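You operate a simulated robot arm through the tools that you are given. There is no shell and no other tool. Be economical: measure what you need, move in short steps, check, and stop when the job is done.

You run a simulated robot arm. Do the job below in one go: nothing can be reset, and whatever is moved stays where it is left.

JOB
Clamp the gold nut in the holder and grease its top.
Fine: round brush, grease from the tin, brush back in its spot. Set down upright: round brush. A coat counts when it lies all over at full strength: go over it till it gets no stronger.

It is judged by the outcome, as a careful person would: the job done as asked, and still so three seconds after it is handed in. It fails if anything else is knocked over, pushed out of place, dropped, spilled or broken.

ROBOT AND FRAMES
A 7-joint arm with a two-finger parallel gripper, fixed in place. Base frame: the origin is at the foot of the arm, x ahead of it, y to its left, z up; the work surface is at about z = 0. Readings come in m, rad, newtons and seconds.
With the tool pointing down near the work surface it reaches from about 0.22 to 0.58 m from the base axis. Its first joint turns from -1.152 to 1.152 rad. Payload 2.5 kg.
The TCP is the grasp point between the finger pads, 0.023 m short of the fingertips. In the tool frame z runs along the fingers and y along their closing line. Largest opening 0.094 m; finger width 0.038, thickness 0.01; the body of the gripper, 0.054 by 0.096 m, starts 0.039 m behind the TCP.
Orientation is told as [roll, pitch, yaw] about the base's x, y, z axes, in that order, counted from this pose: with the fingers straight down and closing along the base's y, the tool's x points along the base's -x, its y along +y and its z along -z.

CONTROLS
- The arm moves only by the tool move_arm. Its argument "motion" is a list of rows, each a list of 3 entries, a list of its own where there are three numbers: the turn, a rotation vector about the tool's x, y, z in units of 90 degrees (1.0 is 90 degrees), then the shift along the tool's x, y, z in units of 250 mm (1.0 is 250 mm), then the finger opening in m, from 0 to 0.094. In form: [[[wx, wy, wz], [dx, dy, dz], gripper], ...]. A call has 1 to 8 rows; each row is the pose to reach, as a shift and turn from the pose commanded when the call began, along the tool's axes at that moment. A call with a number of a shift or a turn outside -1 to 1 is refused whole. Rows are played at 5 a second. More than 0.05 m and 0.15 rad between two rows, or a gripper value outside its range, and nothing of the call is played. Where a pose cannot be reached the arm comes as near as it can. A force on the tool above 40 N (or 10 N above the force at the start of the call, whichever is more), or a blocked arm, ends the call early, and 0.2 s more pass. The fingers move at their own pace (about 0.108 m/s each) and stop on an object; they squeeze with about 38 N. The grip force told is the motor's: it shows also when the fingers shut on nothing. Time passes only in rows, and 0.2 s behind the last, so rows that repeat a pose let the fingers close. The reply holds the time, the measured pose of the TCP, the force on the tool along the base axes, the opening and the grip force, in the units named above and with some noise, with the torque about the TCP (base axes, N m) and any sound that the robot's microphone picked up, and new pictures: "pictures" is both (left out), scene, wrist or none.
- Cameras (640 x 400 px; columns grow to the right, rows downward): "scene" is fixed at [0.1133, -0.4039, 0.5633]; the picture's right is [0.88, -0.48, 0.00], its down [-0.27, -0.49, -0.83] and it looks along [0.40, 0.73, -0.56] (base axes); focal length 322 px, centre (320, 200). "wrist" rides on the gripper at [0.086, 0.016, -0.074] in the tool frame; the picture's right is [-0.18, 0.98, 0.00], its down [-0.58, -0.11, -0.81] and it looks along [-0.79, -0.15, 0.59] (tool axes); focal length 243 px, centre (320, 200). There is no depth. A picture from a camera that has moved, and an enlarged one, comes with that camera's place and axes in the base frame and with its lens. The place of the scene camera against the robot may be out by one fixed shift of up to 0.025 m in any direction.
- close_up(camera, box): a new picture of the part [left, top, right, bottom] of that camera's present view, enlarged. It takes no simulated time.
- close_job(): hands the job in; it is judged then, once.

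Work in short steps. Places have to be worked out from the pictures, the camera data and where the tool is seen: move nearer, look again, correct. Check each grasp and each placing, and mend what went wrong. You have 120 turns and 200 pictures in all, those below and enlarged ones among them. Open the gripper and draw the arm clear of the work before you hand the job in, unless the task says otherwise; then end with one line.

The tools are called after "Emit:" by a JSON object that holds its "op" and its "data". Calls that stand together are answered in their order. move_arm: Moves the arm, as the interface text tells. Its arguments: {"type":"object","properties":{"motion":{"type":"array"},"pictures":{"type":"string","enum":["both","scene","wrist","none"]}},"required":["motion"]} The other tools are called the same way: close_up (camera, box) takes an enlarged picture of a part of a camera's view; close_job () hands the job in.

At the start:

```text
time_s: 0.0
tool_pos: [0.4316, 0.1448, 0.3573]
orientation: [-0.001, -0.001, 0.0]
contact_force: [-0.6, 0.5, 0.2]
wrist_torque: [-0.02, -0.01, 0.03]
width: 0.094
gripper_force: 0.0
```

scene: 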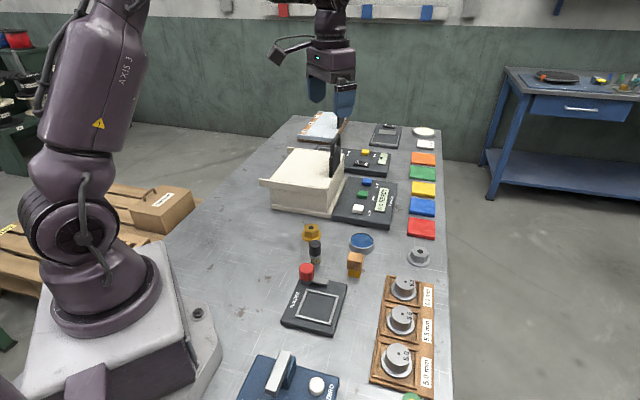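
wrist: 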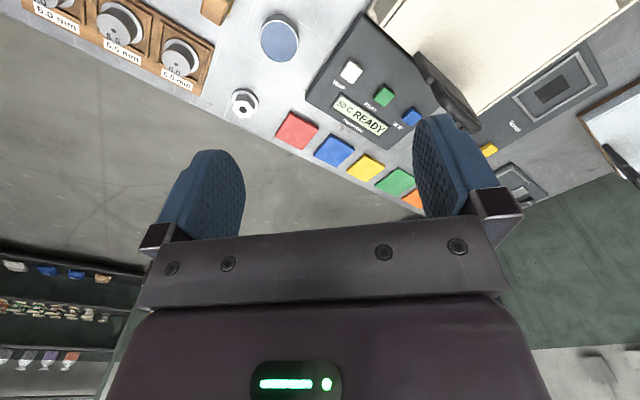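

The scene shows a gold nut, brushes or bottles, a tin and possibly a holder. I'll enlarge parts of the scene to tell them apart.

Emit:
{"op": "close_up", "data": {"camera": "scene", "box": [220, 200, 460, 350]}}

Emit:
{"op": "close_up", "data": {"camera": "scene", "box": [240, 100, 460, 240]}}

Emit:
{"op": "close_up", "data": {"camera": "scene", "box": [220, 260, 460, 400]}}

```text
2.67 times, centred on (340, 275) of scene
camera zoom: at [0.1133, -0.4039, 0.5633], right [0.88, -0.48, 0.0], down [-0.27, -0.49, -0.83], along [0.4, 0.73, -0.56], focal length 858 px, centre (267, 0)
```

zoom: 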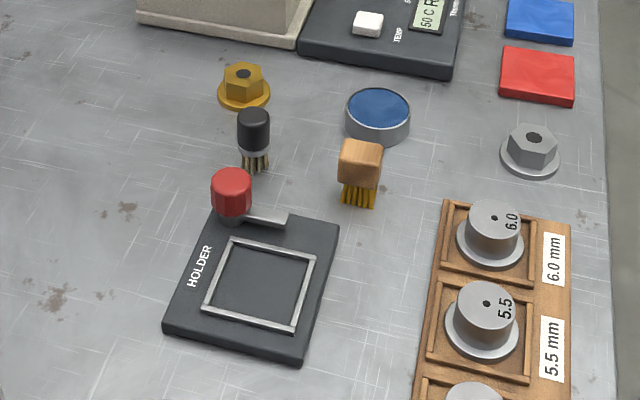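

```text
2.86 times, centred on (350, 170) of scene
camera zoom: at [0.1133, -0.4039, 0.5633], right [0.88, -0.48, 0.0], down [-0.27, -0.49, -0.83], along [0.4, 0.73, -0.56], focal length 920 px, centre (234, 286)
```

zoom: 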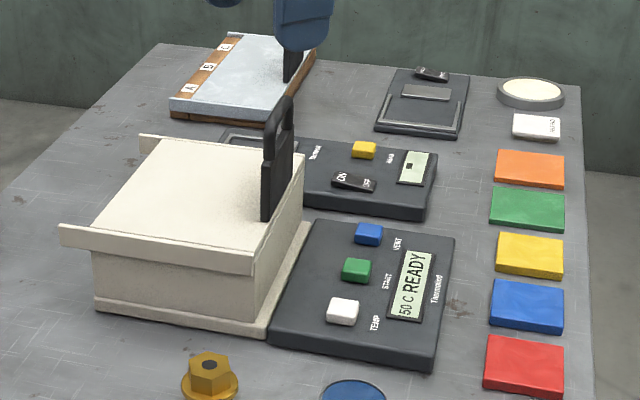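

```text
2.67 times, centred on (340, 330) of scene
camera zoom: at [0.1133, -0.4039, 0.5633], right [0.88, -0.48, 0.0], down [-0.27, -0.49, -0.83], along [0.4, 0.73, -0.56], focal length 858 px, centre (267, -147)
```

zoom: 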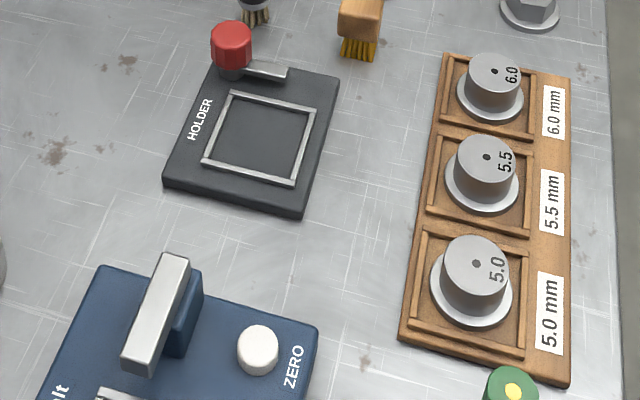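

The gold nut, holder with red clamp handle, black round brush, wooden flat brush and a tin with blue content are identified. I'll pull back and tilt so the wrist camera sees the work area, to check positions from a second camera.

Emit:
{"op": "move_arm", "data": {"motion": [[[0, 0.08, 0], [0.17, -0.06, 0], 0.094], [[0, 0.16, 0], [0.34, -0.12, 0], 0.094], [[0, 0.24, 0], [0.51, -0.18, 0], 0.094], [[0, 0.32, 0], [0.68, -0.24, 0], 0.094], [[0, 0.32, 0], [0.68, -0.24, 0], 0.094]]}}

```text
time_s: 1.2
tool_pos: [0.2631, 0.0841, 0.3569]
orientation: [-0.001, 0.505, -0.001]
contact_force: [0.5, -0.6, 0.1]
wrist_torque: [-0.02, 0.01, 0.01]
width: 0.0939
gripper_force: 0.0
camera wrist: at [0.2231, 0.0991, 0.4668], right [0.16, 0.98, -0.09], down [0.9, -0.11, 0.42], along [0.41, -0.15, -0.9], focal length 243 px, centre (320, 200)
```

scene: 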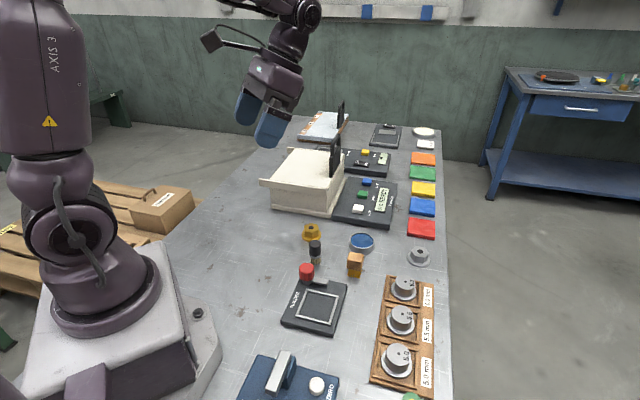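
wrist: 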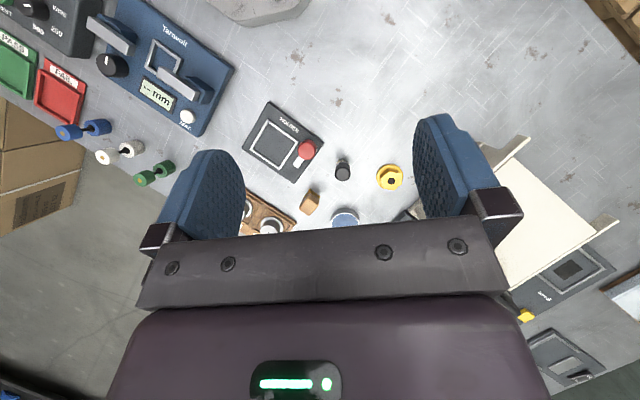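

The whole area is visible from above now. I'll enlarge it for measurement.

Emit:
{"op": "close_up", "data": {"camera": "wrist", "box": [230, 90, 430, 230]}}

```text
2.86 times, centred on (330, 160) of wrist
camera zoom: at [0.2231, 0.0991, 0.4668], right [0.16, 0.98, -0.09], down [0.9, -0.11, 0.42], along [0.41, -0.15, -0.9], focal length 693 px, centre (291, 314)
```

zoom: 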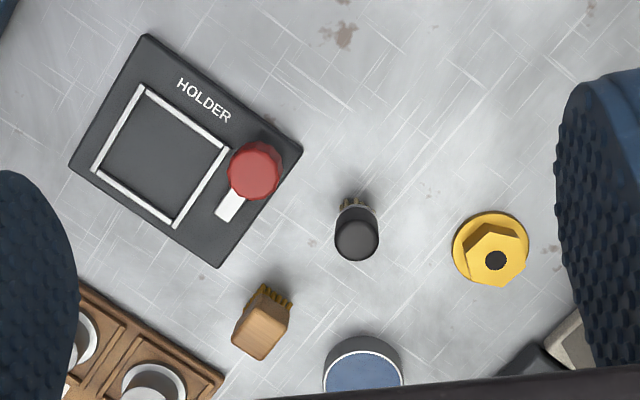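

The nut is near (0.400, 0.166), the holder frame near (0.304, -0.044), and the round brush near (0.357, 0.078). I'll move lower over the holder to see how the clamp works.

Emit:
{"op": "move_arm", "data": {"motion": [[[0, 0, 0], [-0.059, -0.091, 0.129], 0.094], [[0, 0, 0], [-0.119, -0.182, 0.258], 0.094], [[0, 0, 0], [-0.178, -0.274, 0.387], 0.094], [[0, 0, 0], [-0.238, -0.365, 0.516], 0.094], [[0, 0, 0], [-0.297, -0.456, 0.645], 0.094], [[0, 0, 0], [-0.297, -0.456, 0.645], 0.094]], "pictures": "both"}}

```text
time_s: 2.6
tool_pos: [0.247, -0.0308, 0.1825]
orientation: [0.0, 0.503, 0.0]
contact_force: [0.8, 0.4, 0.1]
wrist_torque: [0.0, -0.01, 0.02]
width: 0.0939
gripper_force: 0.0
camera wrist: at [0.2074, -0.0152, 0.291], right [0.16, 0.98, -0.09], down [0.9, -0.11, 0.43], along [0.41, -0.15, -0.9], focal length 243 px, centre (320, 200)
```

scene: 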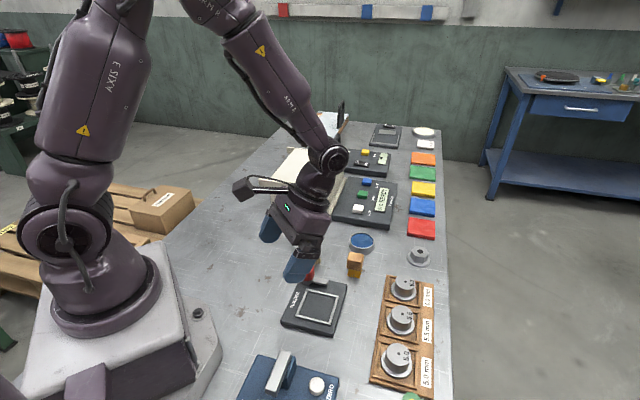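
wrist: 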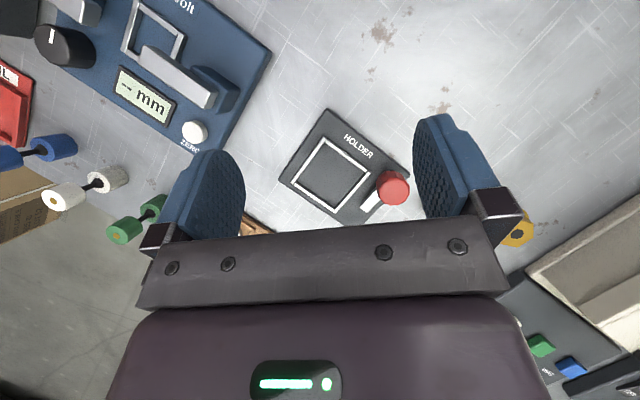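

Emit:
{"op": "close_up", "data": {"camera": "wrist", "box": [260, 95, 430, 230]}}

Emit:
{"op": "close_up", "data": {"camera": "scene", "box": [270, 250, 370, 340]}}

```text
2.96 times, centred on (345, 162) of wrist
camera zoom: at [0.2074, -0.0152, 0.291], right [0.16, 0.98, -0.09], down [0.9, -0.11, 0.43], along [0.41, -0.15, -0.9], focal length 719 px, centre (246, 311)
```

zoom: 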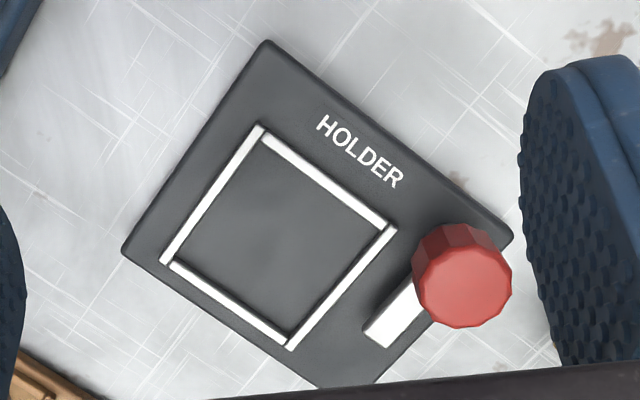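

```text
4.44 times, centred on (320, 295) of scene
camera zoom: at [0.1133, -0.4039, 0.5633], right [0.88, -0.48, 0.0], down [-0.27, -0.49, -0.83], along [0.4, 0.73, -0.56], focal length 1430 px, centre (320, -222)
```

zoom: 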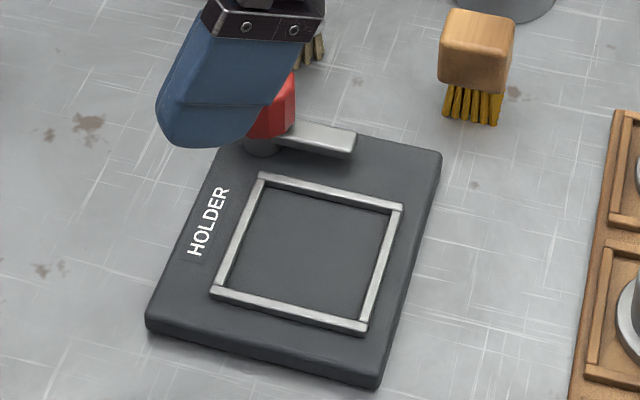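

The holder has a square frame (sides at about 45°) and a red knob with a toe bar that would swing over the frame. I'll hover with a vertical tool above the nut to measure it.

Emit:
{"op": "move_arm", "data": {"motion": [[[0, -0.053, 0], [-0.099, 0.131, -0.032], 0.094], [[0, -0.107, 0], [-0.198, 0.263, -0.064], 0.094], [[0, -0.16, 0], [-0.297, 0.394, -0.096], 0.094], [[0, -0.214, 0], [-0.395, 0.525, -0.127], 0.094], [[0, -0.267, 0], [-0.494, 0.657, -0.159], 0.094], [[0, -0.32, 0], [-0.593, 0.788, -0.191], 0.094], [[0, -0.32, 0], [-0.593, 0.788, -0.191], 0.094]], "pictures": "wrist"}}

Emit:
{"op": "close_up", "data": {"camera": "wrist", "box": [240, 20, 400, 120]}}

```text
time_s: 4.2
tool_pos: [0.402, 0.1666, 0.1536]
orientation: [0.0, -0.001, -0.001]
contact_force: [-0.4, -0.4, -0.7]
wrist_torque: [-0.02, -0.04, 0.05]
width: 0.0941
gripper_force: 0.0
camera wrist: at [0.3153, 0.182, 0.2295], right [0.18, 0.98, 0.0], down [0.58, -0.11, 0.81], along [0.79, -0.15, -0.59], focal length 243 px, centre (320, 200)
```

wrist: 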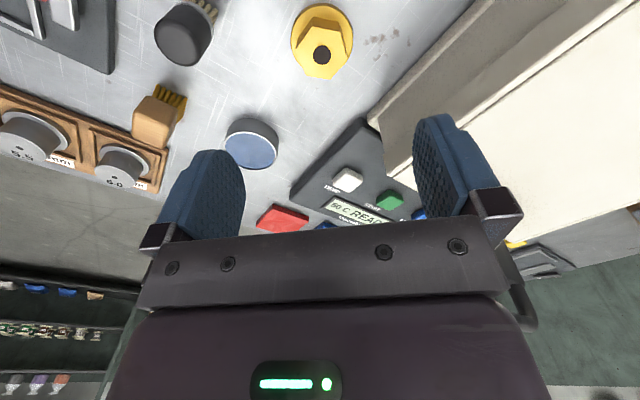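

```text
4.00 times, centred on (320, 70) of wrist
camera zoom: at [0.3153, 0.182, 0.2295], right [0.18, 0.98, 0.0], down [0.58, -0.11, 0.81], along [0.79, -0.15, -0.59], focal length 970 px, centre (320, 720)
```

zoom: 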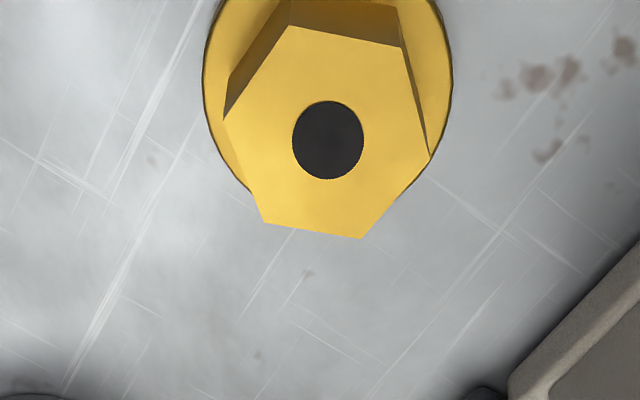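

The nut's centre is about (0.397, 0.168), 0.034 m tall, with hex flats 0.034 m apart and one flat pair facing 100°. I'll yaw +10°, descend around it, and look before closing.

Emit:
{"op": "move_arm", "data": {"motion": [[[0, 0, -0.055], [0.0216, 0.0056, 0.12], 0.094], [[0, 0, -0.111], [0.0216, 0.0056, 0.24], 0.094], [[0, 0, -0.111], [0.0216, 0.0056, 0.36], 0.08], [[0, 0, -0.111], [0.0216, 0.0056, 0.47], 0.07], [[0, 0, -0.111], [0.0216, 0.0056, 0.47], 0.07]]}}

```text
time_s: 5.4
tool_pos: [0.3978, 0.1685, 0.0335]
orientation: [0.0, 0.0, 0.175]
contact_force: [0.1, -0.6, 0.4]
wrist_torque: [0.01, -0.03, -0.03]
width: 0.0697
gripper_force: 0.0
camera wrist: at [0.309, 0.1685, 0.1093], right [0.01, 1.0, 0.0], down [0.59, -0.01, 0.81], along [0.81, -0.01, -0.59], focal length 243 px, centre (320, 200)
```

scene: 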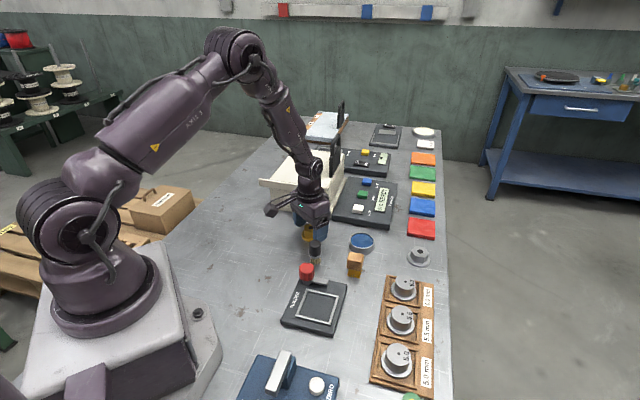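
wrist: 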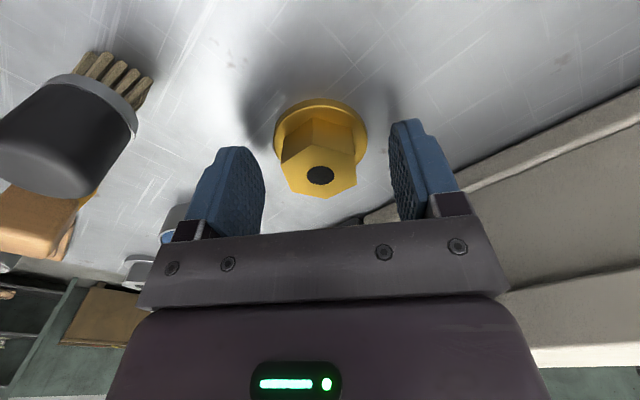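

The nut sits centred between the fingers with no contact. Now I'll close on it.

Emit:
{"op": "move_arm", "data": {"motion": [[[0, 0, 0], [0, 0, 0], 0.02], [[0, 0, 0], [0, 0, 0], 0.02], [[0, 0, 0], [0, 0, 0], 0.02]], "pictures": "wrist"}}

```text
time_s: 6.2
tool_pos: [0.3977, 0.1696, 0.0334]
orientation: [0.0, 0.001, 0.173]
contact_force: [-0.1, 0.0, 0.2]
wrist_torque: [-0.03, 0.01, -0.01]
width: 0.0398
gripper_force: 38.0
camera wrist: at [0.3088, 0.1684, 0.1095], right [0.01, 1.0, 0.0], down [0.59, -0.01, 0.81], along [0.81, -0.01, -0.59], focal length 243 px, centre (320, 200)
```

wrist: 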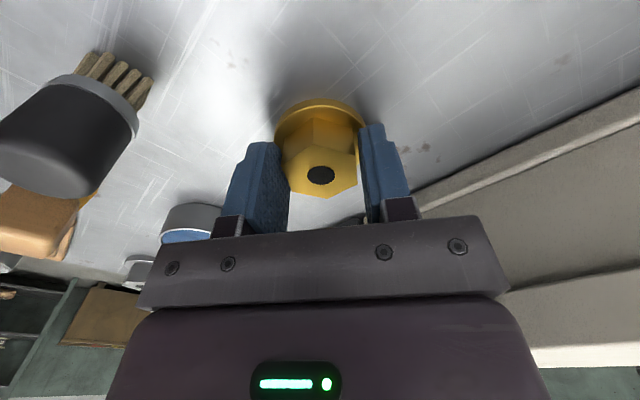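

The width of 0.040 equals the hex's corner distance, so I'll check the grip closely.

Emit:
{"op": "close_up", "data": {"camera": "wrist", "box": [240, 80, 400, 220]}}

```text
2.86 times, centred on (320, 150) of wrist
camera zoom: at [0.3088, 0.1684, 0.1095], right [0.01, 1.0, 0.0], down [0.59, -0.01, 0.81], along [0.81, -0.01, -0.59], focal length 693 px, centre (320, 343)
```

zoom: 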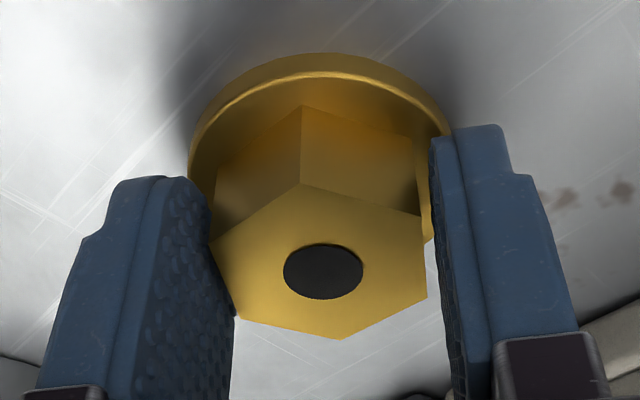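

The fingers grip on the flats with the nut square between them; the grip is firm. I'll lift and carry it at height to above the holder frame.

Emit:
{"op": "move_arm", "data": {"motion": [[[0, 0, 0], [0, 0, -0.12], 0.02], [[0, 0, 0], [0, 0, -0.28], 0.02], [[0, 0, 0], [0, 0, -0.46], 0.02], [[0, 0, 0], [0.104, -0.154, -0.46], 0.02], [[0, 0, 0], [0.208, -0.308, -0.46], 0.02], [[0, 0, 0], [0.313, -0.462, -0.46], 0.02], [[0, 0, 0], [0.417, -0.616, -0.46], 0.02], [[0, 0, 0], [0.521, -0.77, -0.46], 0.02]]}}

```text
time_s: 8.0
tool_pos: [0.3018, -0.0439, 0.1469]
orientation: [0.001, 0.0, 0.177]
contact_force: [0.5, -0.1, -2.3]
wrist_torque: [-0.01, 0.02, 0.0]
width: 0.04
gripper_force: 37.8
camera wrist: at [0.2134, -0.0434, 0.2239], right [0.01, 1.0, 0.0], down [0.59, -0.01, 0.81], along [0.81, -0.01, -0.59], focal length 243 px, centre (320, 200)
```

scene: 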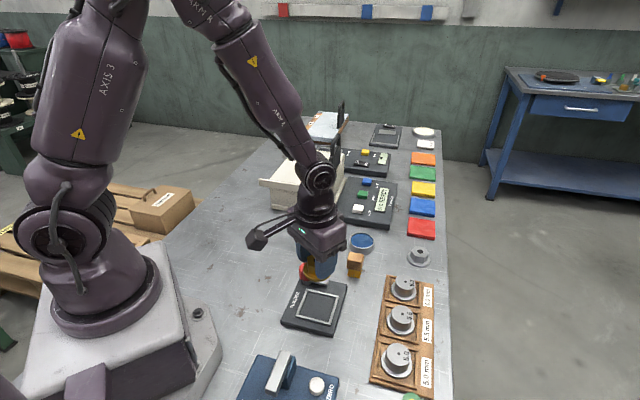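
wrist: 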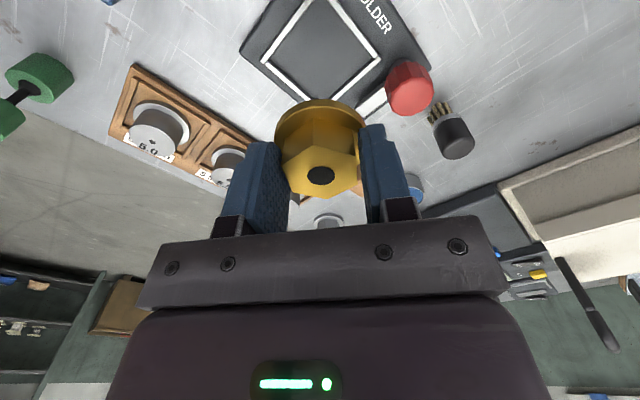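

Emit:
{"op": "close_up", "data": {"camera": "wrist", "box": [230, 0, 480, 160]}}

```text
2.50 times, centred on (355, 80) of wrist
camera zoom: at [0.2134, -0.0434, 0.2239], right [0.01, 1.0, 0.0], down [0.59, -0.01, 0.81], along [0.81, -0.01, -0.59], focal length 606 px, centre (232, 500)
```

zoom: 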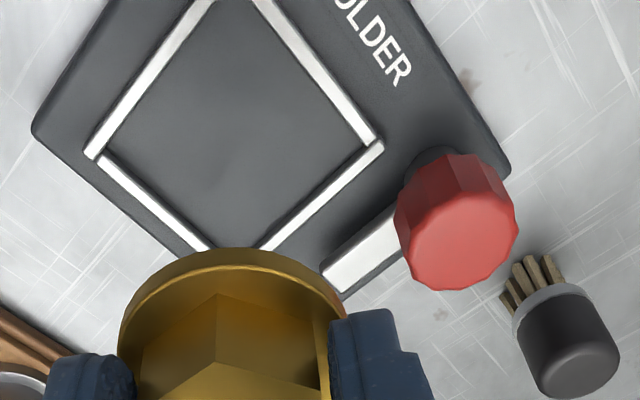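

Both views agree that the frame centre is about (0.305, -0.0433), inner side about 59 mm against a 50 mm flange. The nut sits on the TCP axis, so I'll correct 3 mm and lower to just above the frame.

Emit:
{"op": "move_arm", "data": {"motion": [[[0, 0, 0], [-0.013, 0, 0.12], 0.02], [[0, 0, 0], [-0.013, 0, 0.24], 0.02], [[0, 0, 0], [-0.013, 0, 0.34], 0.02], [[0, 0, 0], [-0.013, 0, 0.34], 0.02]]}}

Emit:
{"op": "close_up", "data": {"camera": "wrist", "box": [220, 60, 420, 200]}}

Emit:
{"op": "close_up", "data": {"camera": "scene", "box": [270, 250, 370, 340]}}

```text
time_s: 9.0
tool_pos: [0.3051, -0.043, 0.0631]
orientation: [-0.001, 0.001, 0.175]
contact_force: [-0.7, -0.5, -1.1]
wrist_torque: [0.07, 0.01, 0.02]
width: 0.0397
gripper_force: 38.1
camera wrist: at [0.2164, -0.0426, 0.1393], right [0.01, 1.0, 0.0], down [0.59, -0.01, 0.81], along [0.81, -0.01, -0.59], focal length 243 px, centre (320, 200)
```

scene: 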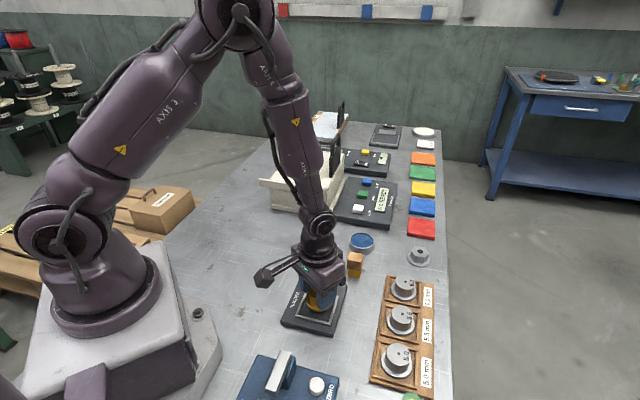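
wrist: 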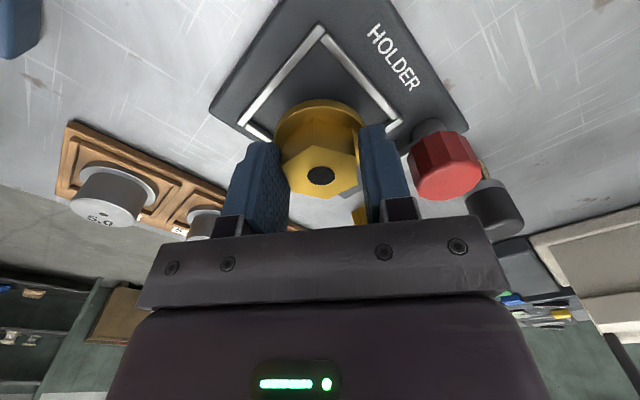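

```text
2.86 times, centred on (320, 130) of wrist
camera zoom: at [0.2164, -0.0426, 0.1393], right [0.01, 1.0, 0.0], down [0.59, -0.01, 0.81], along [0.81, -0.01, -0.59], focal length 693 px, centre (320, 400)
```

zoom: 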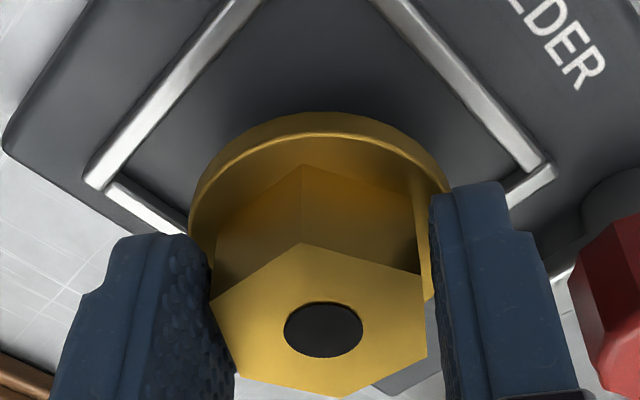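

```text
4.44 times, centred on (320, 295) of scene
camera zoom: at [0.1133, -0.4039, 0.5633], right [0.88, -0.48, 0.0], down [-0.27, -0.49, -0.83], along [0.4, 0.73, -0.56], focal length 1430 px, centre (320, -222)
```

zoom: 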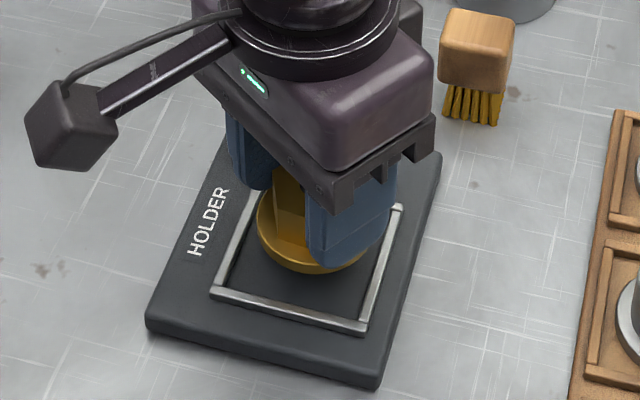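

The nut is centred over the frame to about 1 mm; the frame top is near z 0.018. I'll lower gently towards contact.

Emit:
{"op": "move_arm", "data": {"motion": [[[0, 0, 0], [0, 0, 0.03], 0.02], [[0, 0, 0], [0, 0, 0.056], 0.02], [[0, 0, 0], [0, 0, 0.064], 0.02], [[0, 0, 0], [0, 0, 0.064], 0.02]], "pictures": "none"}}

```text
time_s: 10.0
tool_pos: [0.306, -0.0429, 0.0479]
orientation: [-0.001, -0.001, 0.175]
contact_force: [0.3, -0.3, -2.2]
wrist_torque: [0.0, 0.05, 0.0]
width: 0.0401
gripper_force: 37.9
```

There's no contact yet, so I'll go down in 1 mm steps.

Emit:
{"op": "move_arm", "data": {"motion": [[[0, 0, 0], [0, 0, 0.006], 0.02], [[0, 0, 0], [0, 0, 0.01], 0.02], [[0, 0, 0], [0, 0, 0.01], 0.02]], "pictures": "none"}}

```text
time_s: 10.8
tool_pos: [0.3067, -0.0435, 0.0445]
orientation: [-0.001, 0.0, 0.174]
contact_force: [-7.9, 1.8, 25.5]
wrist_torque: [0.05, 0.05, 0.15]
width: 0.0399
gripper_force: 38.3
```

Contact at a bottom height of about 0.011 m fits the plate inside the frame. I'll ease off slightly and look.

Emit:
{"op": "move_arm", "data": {"motion": [[[0, 0, 0], [0, 0, -0.003], 0.02], [[0, 0, 0], [0, 0, -0.003], 0.02]], "pictures": "wrist"}}

Emit:
{"op": "close_up", "data": {"camera": "wrist", "box": [220, 60, 420, 200]}}

Emit:
{"op": "close_up", "data": {"camera": "scene", "box": [270, 250, 370, 340]}}

```text
time_s: 11.4
tool_pos: [0.3063, -0.0433, 0.0459]
orientation: [0.0, -0.001, 0.172]
contact_force: [-0.4, 0.6, -2.5]
wrist_torque: [0.0, 0.0, 0.01]
width: 0.04
gripper_force: 37.6
camera wrist: at [0.2175, -0.043, 0.1216], right [0.01, 1.0, 0.0], down [0.59, -0.01, 0.81], along [0.81, -0.01, -0.59], focal length 243 px, centre (320, 200)
```

wrist: 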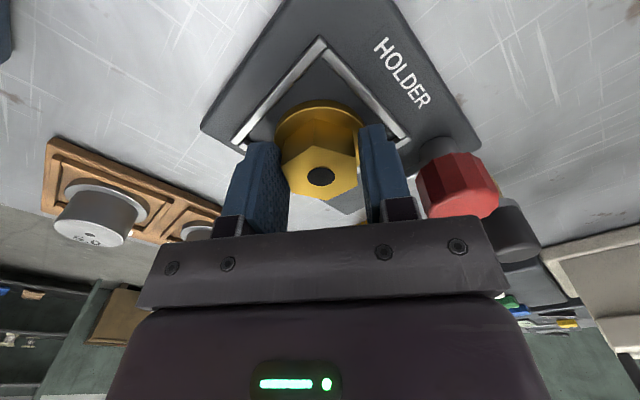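

```text
2.86 times, centred on (320, 130) of wrist
camera zoom: at [0.2175, -0.043, 0.1216], right [0.01, 1.0, 0.0], down [0.59, -0.01, 0.81], along [0.81, -0.01, -0.59], focal length 693 px, centre (320, 400)
```

zoom: 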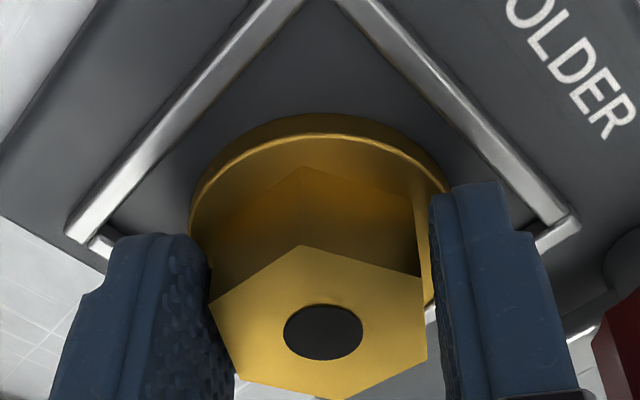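

```text
4.44 times, centred on (320, 295) of scene
camera zoom: at [0.1133, -0.4039, 0.5633], right [0.88, -0.48, 0.0], down [-0.27, -0.49, -0.83], along [0.4, 0.73, -0.56], focal length 1430 px, centre (320, -222)
```

zoom: 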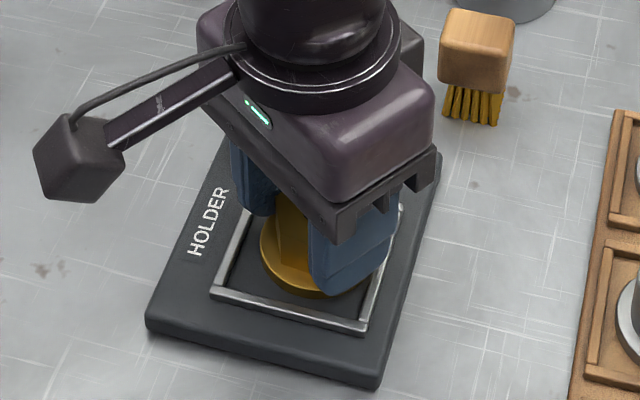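

The nut lies inside the frame. I'll lower the last bit and release by opening to 0.06, then rise straight up.

Emit:
{"op": "move_arm", "data": {"motion": [[[0, 0, 0], [0.002, 0, 0.003], 0.02], [[0, 0, 0], [0.002, 0, 0.003], 0.045], [[0, 0, 0], [0.002, 0, 0.003], 0.06], [[0, 0, 0], [0.002, 0, 0.003], 0.06]], "pictures": "none"}}

Emit:
{"op": "move_arm", "data": {"motion": [[[0, 0, 0], [0, 0, -0.06], 0.06], [[0, 0, 0], [0, 0, -0.2], 0.06], [[0, 0, 0], [0, 0, -0.36], 0.06], [[0, 0, 0], [0.1, 0, -0.44], 0.094], [[0, 0, 0], [0.2, 0, -0.52], 0.094], [[0, 0, 0], [0.2, 0, -0.52], 0.094]]}}

Emit:
{"op": "close_up", "data": {"camera": "wrist", "box": [240, 30, 440, 190]}}

Emit:
{"op": "close_up", "data": {"camera": "scene", "box": [270, 250, 370, 340]}}

```text
time_s: 12.4
tool_pos: [0.3044, -0.0418, 0.0447]
orientation: [0.001, 0.0, 0.175]
contact_force: [-0.4, -0.3, -0.6]
wrist_torque: [0.01, 0.0, 0.0]
width: 0.0601
gripper_force: 0.1
```

```text
time_s: 13.8
tool_pos: [0.2571, -0.0511, 0.1765]
orientation: [-0.001, 0.0, 0.177]
contact_force: [0.7, 0.2, 0.1]
wrist_torque: [0.02, -0.04, 0.01]
width: 0.0938
gripper_force: 0.0
camera wrist: at [0.1689, -0.0516, 0.2515], right [0.01, 1.0, 0.0], down [0.59, -0.01, 0.81], along [0.81, -0.01, -0.59], focal length 243 px, centre (320, 200)
```

scene: 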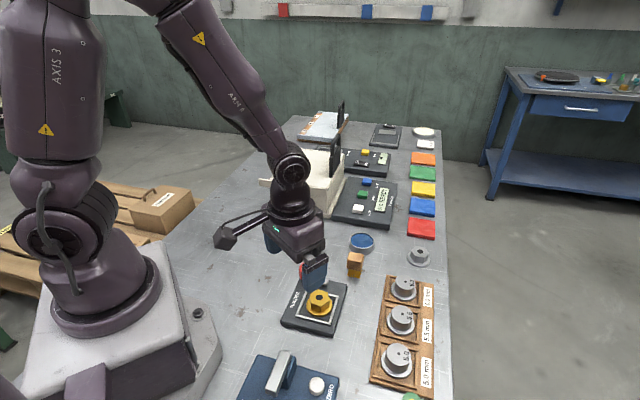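
wrist: 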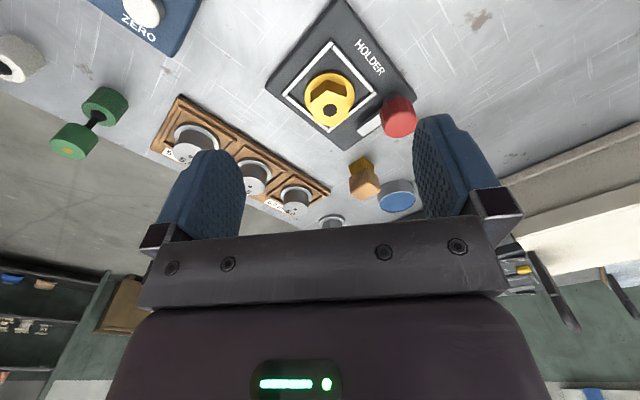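

```text
2.50 times, centred on (340, 110) of wrist
camera zoom: at [0.1689, -0.0516, 0.2515], right [0.01, 1.0, 0.0], down [0.59, -0.01, 0.81], along [0.81, -0.01, -0.59], focal length 606 px, centre (270, 425)
```

zoom: 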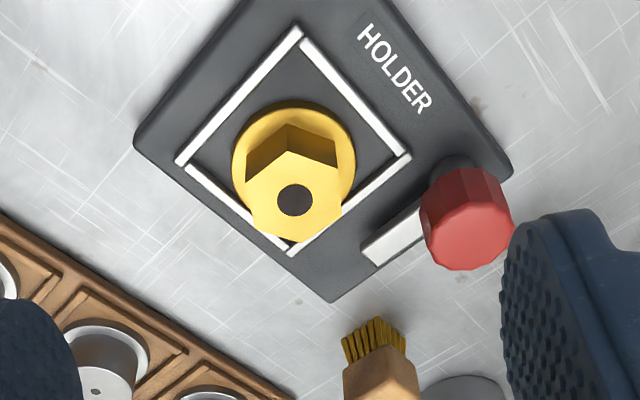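

```text
4.44 times, centred on (320, 295) of scene
camera zoom: at [0.1133, -0.4039, 0.5633], right [0.88, -0.48, 0.0], down [-0.27, -0.49, -0.83], along [0.4, 0.73, -0.56], focal length 1430 px, centre (320, -222)
```

zoom: 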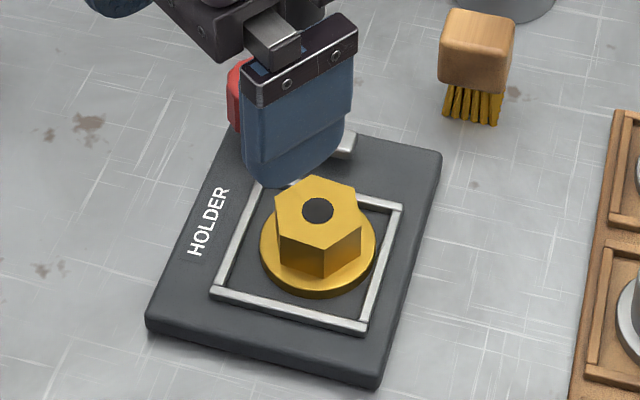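

The nut sits flat in the frame. The knob axis triangulates to (0.313, 0.022) with its top at about z 0.060. I'll move above it at yaw 45°, so that I can turn it clockwise and swing the bar over the nut.

Emit:
{"op": "move_arm", "data": {"motion": [[[0, 0, -0.078], [-0.055, 0.05, 0], 0.07], [[0, 0, -0.156], [-0.109, 0.1, 0], 0.07], [[0, 0, -0.234], [-0.163, 0.15, 0.05], 0.07], [[0, 0, -0.312], [-0.217, 0.2, 0.12], 0.07], [[0, 0, -0.388], [-0.2715, 0.2507, 0.2], 0.07], [[0, 0, -0.388], [-0.2715, 0.2507, 0.2], 0.07]], "pictures": "wrist"}}

Emit:
{"op": "close_up", "data": {"camera": "wrist", "box": [220, 50, 420, 210]}}

```text
time_s: 15.2
tool_pos: [0.3142, 0.0217, 0.1231]
orientation: [0.0, 0.0, 0.784]
contact_force: [0.6, 0.2, 0.8]
wrist_torque: [-0.02, -0.03, 0.0]
width: 0.07
gripper_force: 0.1
camera wrist: at [0.2416, -0.0279, 0.1988], right [-0.57, 0.82, 0.0], down [0.49, 0.33, 0.81], along [0.67, 0.46, -0.59], focal length 243 px, centre (320, 200)
```

wrist: 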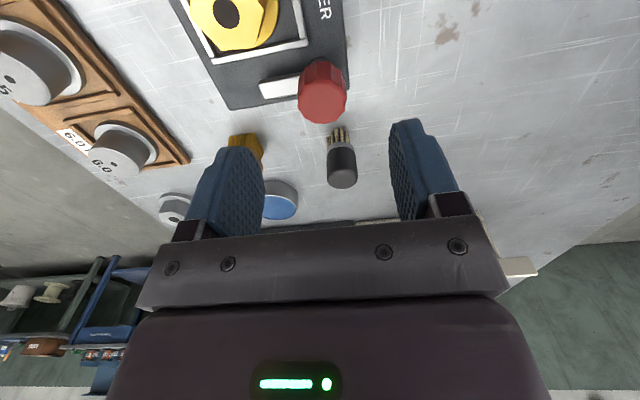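

```text
2.50 times, centred on (320, 130) of wrist
camera zoom: at [0.2416, -0.0279, 0.1988], right [-0.57, 0.82, 0.0], down [0.49, 0.33, 0.81], along [0.67, 0.46, -0.59], focal length 606 px, centre (320, 375)
```

zoom: 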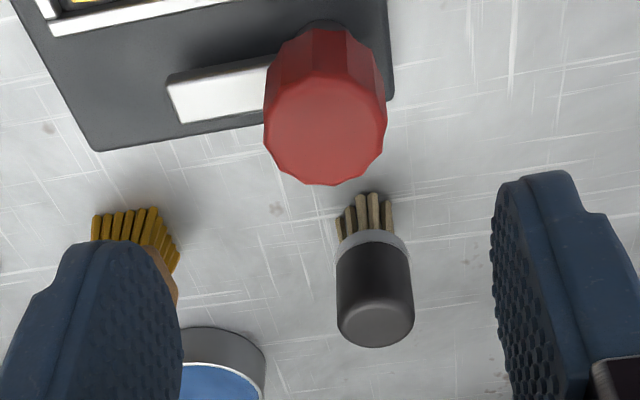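

The knob top shows exactly at the axis. I'll descend so the tips are near z 0.040, above the bar, and close on the knob.

Emit:
{"op": "move_arm", "data": {"motion": [[[0, 0, 0], [0, 0, 0.1], 0.07], [[0, 0, 0], [0, 0, 0.2], 0.07], [[0, 0, 0], [0, 0.004, 0.24], 0.06], [[0, 0, 0], [0, 0.004, 0.24], 0.06]]}}

Emit:
{"op": "close_up", "data": {"camera": "scene", "box": [270, 240, 370, 330]}}

```text
time_s: 16.2
tool_pos: [0.3112, 0.0226, 0.0636]
orientation: [-0.002, 0.001, 0.784]
contact_force: [0.3, -0.3, 0.1]
wrist_torque: [0.03, 0.0, 0.01]
width: 0.0601
gripper_force: 0.2
camera wrist: at [0.2389, -0.0285, 0.1397], right [-0.56, 0.83, 0.0], down [0.49, 0.33, 0.81], along [0.67, 0.45, -0.59], focal length 243 px, centre (320, 200)
```

scene: 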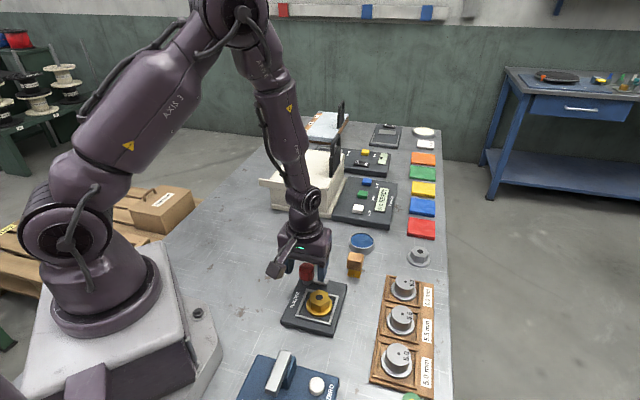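
wrist: 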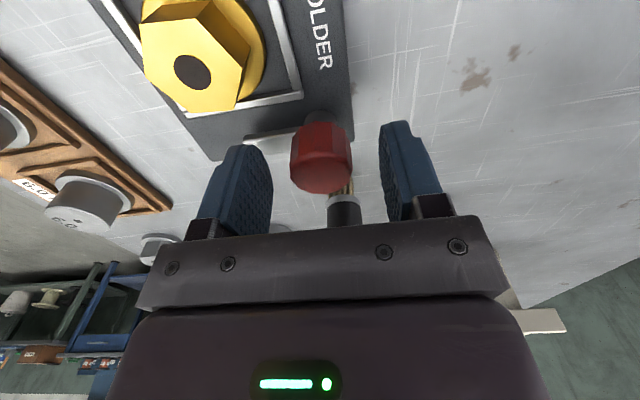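

```text
4.44 times, centred on (320, 285) of scene
camera zoom: at [0.1133, -0.4039, 0.5633], right [0.88, -0.48, 0.0], down [-0.27, -0.49, -0.83], along [0.4, 0.73, -0.56], focal length 1430 px, centre (320, -178)
```

zoom: 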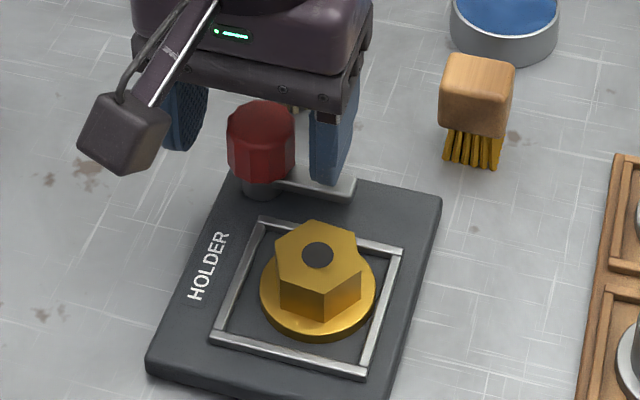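

The fingers straddle the knob without contact. I'll close on it.

Emit:
{"op": "move_arm", "data": {"motion": [[[0, 0, 0], [0, 0, 0], 0.02], [[0, 0, 0], [0, 0, 0], 0.02], [[0, 0, 0], [0, 0, 0], 0.02]], "pictures": "wrist"}}

```text
time_s: 17.0
tool_pos: [0.3121, 0.0213, 0.0652]
orientation: [-0.001, 0.0, 0.783]
contact_force: [4.5, -2.7, -10.6]
wrist_torque: [-0.12, -0.06, 0.0]
width: 0.0309
gripper_force: 45.0
camera wrist: at [0.2391, -0.0287, 0.1398], right [-0.56, 0.83, 0.0], down [0.49, 0.33, 0.81], along [0.67, 0.45, -0.59], focal length 243 px, centre (320, 200)
```

wrist: 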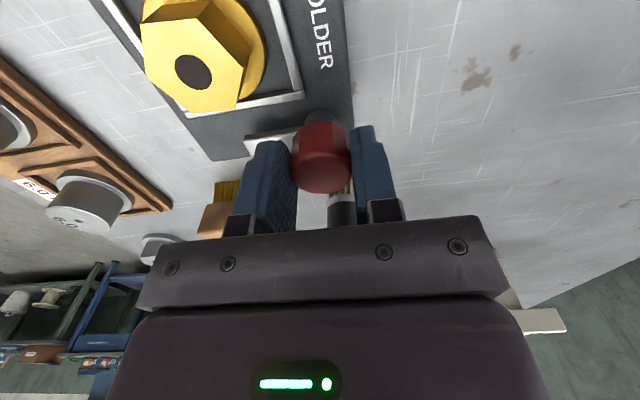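

The knob is gripped (0.031 m wide). I'll turn it clockwise by about 15° and check the torque and the bar.

Emit:
{"op": "move_arm", "data": {"motion": [[[0, 0, 0.08], [0, 0, 0], 0.02], [[0, 0, 0.16], [0, 0, 0], 0.02], [[0, 0, 0.16], [0, 0, 0], 0.02]], "pictures": "wrist"}}

```text
time_s: 17.8
tool_pos: [0.3115, 0.0233, 0.0635]
orientation: [-0.001, 0.001, 0.53]
contact_force: [2.8, 0.0, -16.4]
wrist_torque: [0.23, -0.44, 0.0]
width: 0.031
gripper_force: 44.9
camera wrist: at [0.2286, -0.0083, 0.1399], right [-0.34, 0.94, 0.0], down [0.56, 0.2, 0.81], along [0.76, 0.27, -0.59], focal length 243 px, centre (320, 200)
```

wrist: 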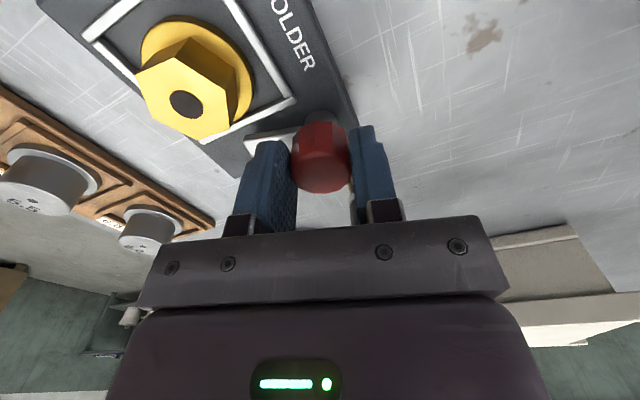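

Emit:
{"op": "close_up", "data": {"camera": "scene", "box": [270, 240, 370, 330]}}

Emit:
{"op": "close_up", "data": {"camera": "wrist", "box": [120, 0, 380, 200]}}

```text
4.44 times, centred on (320, 285) of scene
camera zoom: at [0.1133, -0.4039, 0.5632], right [0.88, -0.48, 0.0], down [-0.27, -0.49, -0.83], along [0.4, 0.73, -0.56], focal length 1430 px, centre (320, -178)
```

zoom: 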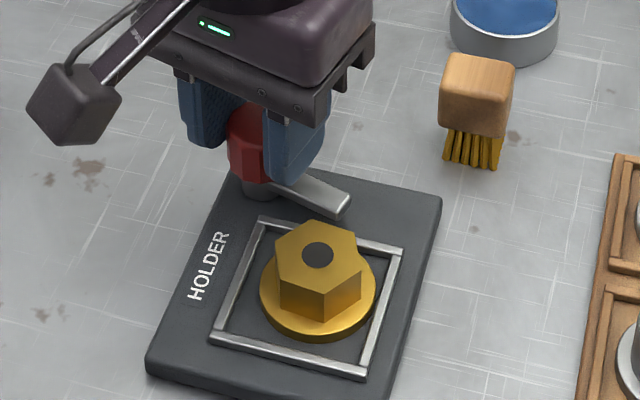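

```text
2.00 times, centred on (250, 100) of wrist
camera zoom: at [0.2286, -0.0083, 0.1399], right [-0.34, 0.94, 0.0], down [0.56, 0.2, 0.81], along [0.76, 0.27, -0.59], focal length 485 px, centre (460, 400)
```

zoom: 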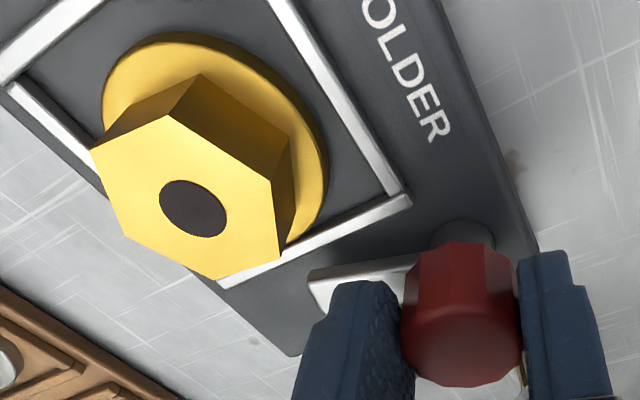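

The bar swings with the knob. I'll keep turning.

Emit:
{"op": "move_arm", "data": {"motion": [[[0, 0, 0.08], [0, 0, 0], 0.02], [[0, 0, 0.16], [0, 0, 0], 0.02], [[0, 0, 0.24], [0, 0, 0], 0.02], [[0, 0, 0.32], [0, 0, 0], 0.02], [[0, 0, 0.32], [0, 0, 0], 0.02]], "pictures": "wrist"}}

Emit:
{"op": "close_up", "data": {"camera": "scene", "box": [270, 240, 370, 330]}}

```text
time_s: 19.0
tool_pos: [0.3115, 0.0252, 0.0643]
orientation: [0.004, 0.004, 0.029]
contact_force: [-3.5, 13.3, -11.7]
wrist_torque: [0.24, 0.65, 0.33]
width: 0.0308
gripper_force: 44.5
camera wrist: at [0.224, 0.0368, 0.1407], right [0.15, 0.99, 0.0], down [0.59, -0.09, 0.8], along [0.79, -0.12, -0.59], focal length 243 px, centre (320, 200)
```

wrist: 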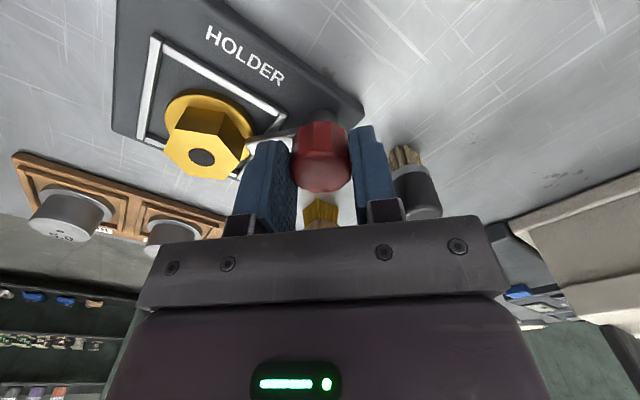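

```text
4.44 times, centred on (320, 285) of scene
camera zoom: at [0.1133, -0.4039, 0.5632], right [0.88, -0.48, 0.0], down [-0.27, -0.49, -0.83], along [0.4, 0.73, -0.56], focal length 1430 px, centre (320, -178)
```

zoom: 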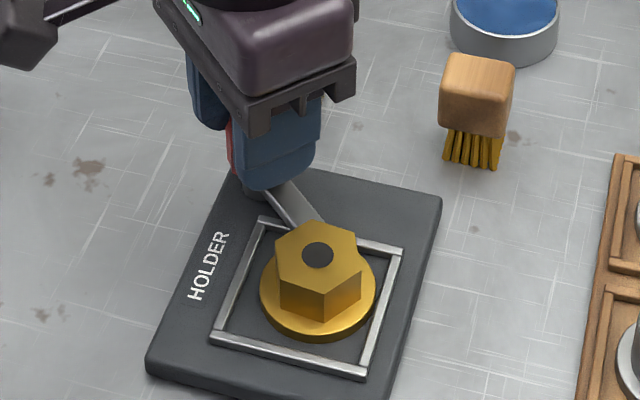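

Some resistance is showing now (torque 0.33 N m). I'll look closely at the bar against the nut.

Emit:
{"op": "close_up", "data": {"camera": "wrist", "box": [130, 60, 350, 200]}}

Emit:
{"op": "close_up", "data": {"camera": "scene", "box": [295, 265, 345, 310]}}

```text
2.86 times, centred on (240, 130) of wrist
camera zoom: at [0.224, 0.0368, 0.1407], right [0.15, 0.99, 0.0], down [0.59, -0.09, 0.8], along [0.79, -0.12, -0.59], focal length 693 px, centre (549, 400)
```

zoom: 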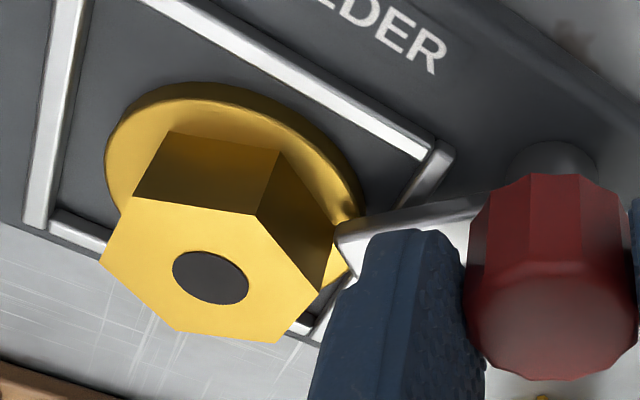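

```text
8.89 times, centred on (320, 288) of scene
camera zoom: at [0.1133, -0.4039, 0.5632], right [0.88, -0.48, 0.0], down [-0.27, -0.49, -0.83], along [0.4, 0.73, -0.56], focal length 2861 px, centre (320, -578)
```

zoom: 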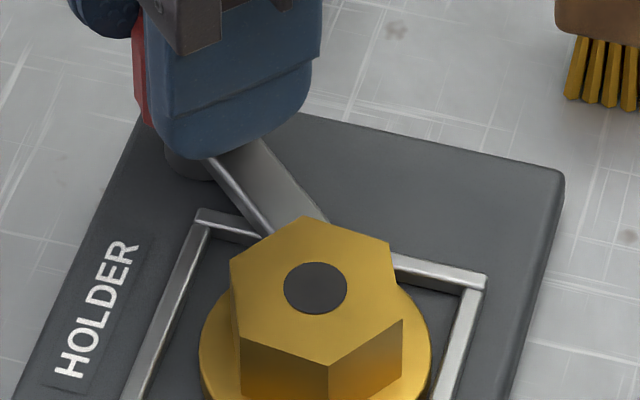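

The bar's tip is over the flange beside the hex, pointing nearly at the nut's centre. I'll turn a few degrees more, gently, to find the end of travel.

Emit:
{"op": "move_arm", "data": {"motion": [[[0, 0, 0.03], [0, 0, 0], 0.02], [[0, 0, 0.06], [0, 0, 0], 0.02], [[0, 0, 0.06], [0, 0, 0], 0.02]], "pictures": "wrist"}}

Emit:
{"op": "close_up", "data": {"camera": "wrist", "box": [130, 60, 350, 200]}}

Emit:
{"op": "close_up", "data": {"camera": "scene", "box": [295, 265, 345, 310]}}

```text
time_s: 19.8
tool_pos: [0.3116, 0.0244, 0.0651]
orientation: [0.003, -0.001, -0.063]
contact_force: [-6.7, 19.9, 5.0]
wrist_torque: [0.34, 0.26, 0.48]
width: 0.031
gripper_force: 45.2
camera wrist: at [0.2259, 0.045, 0.1407], right [0.25, 0.97, 0.0], down [0.57, -0.15, 0.81], along [0.78, -0.2, -0.59], focal length 243 px, centre (320, 200)
```

wrist: 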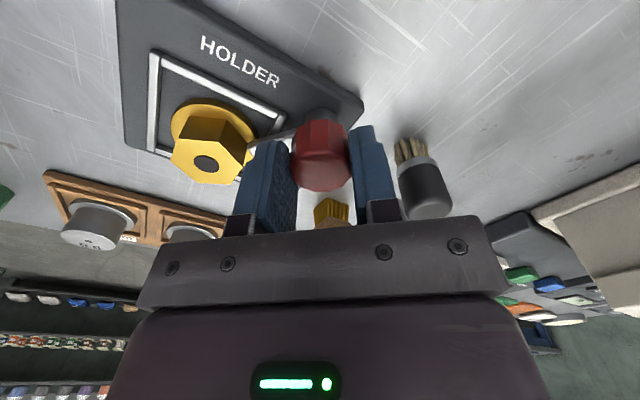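

```text
2.86 times, centred on (240, 130) of wrist
camera zoom: at [0.2259, 0.045, 0.1407], right [0.25, 0.97, 0.0], down [0.57, -0.15, 0.81], along [0.78, -0.2, -0.59], focal length 693 px, centre (549, 400)
```

zoom: 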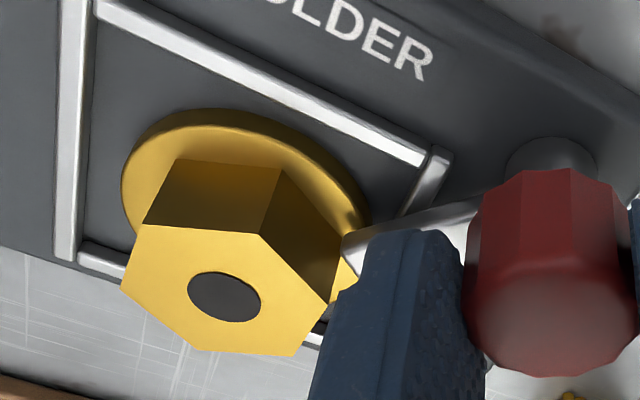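

```text
8.89 times, centred on (320, 288) of scene
camera zoom: at [0.1133, -0.4039, 0.5632], right [0.88, -0.48, 0.0], down [-0.27, -0.49, -0.83], along [0.4, 0.73, -0.56], focal length 2861 px, centre (320, -578)
```

zoom: 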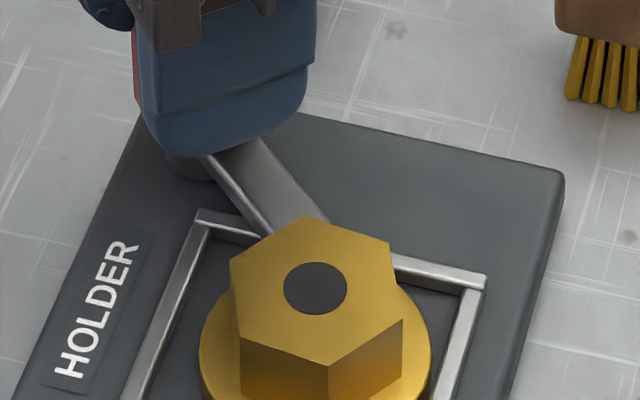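

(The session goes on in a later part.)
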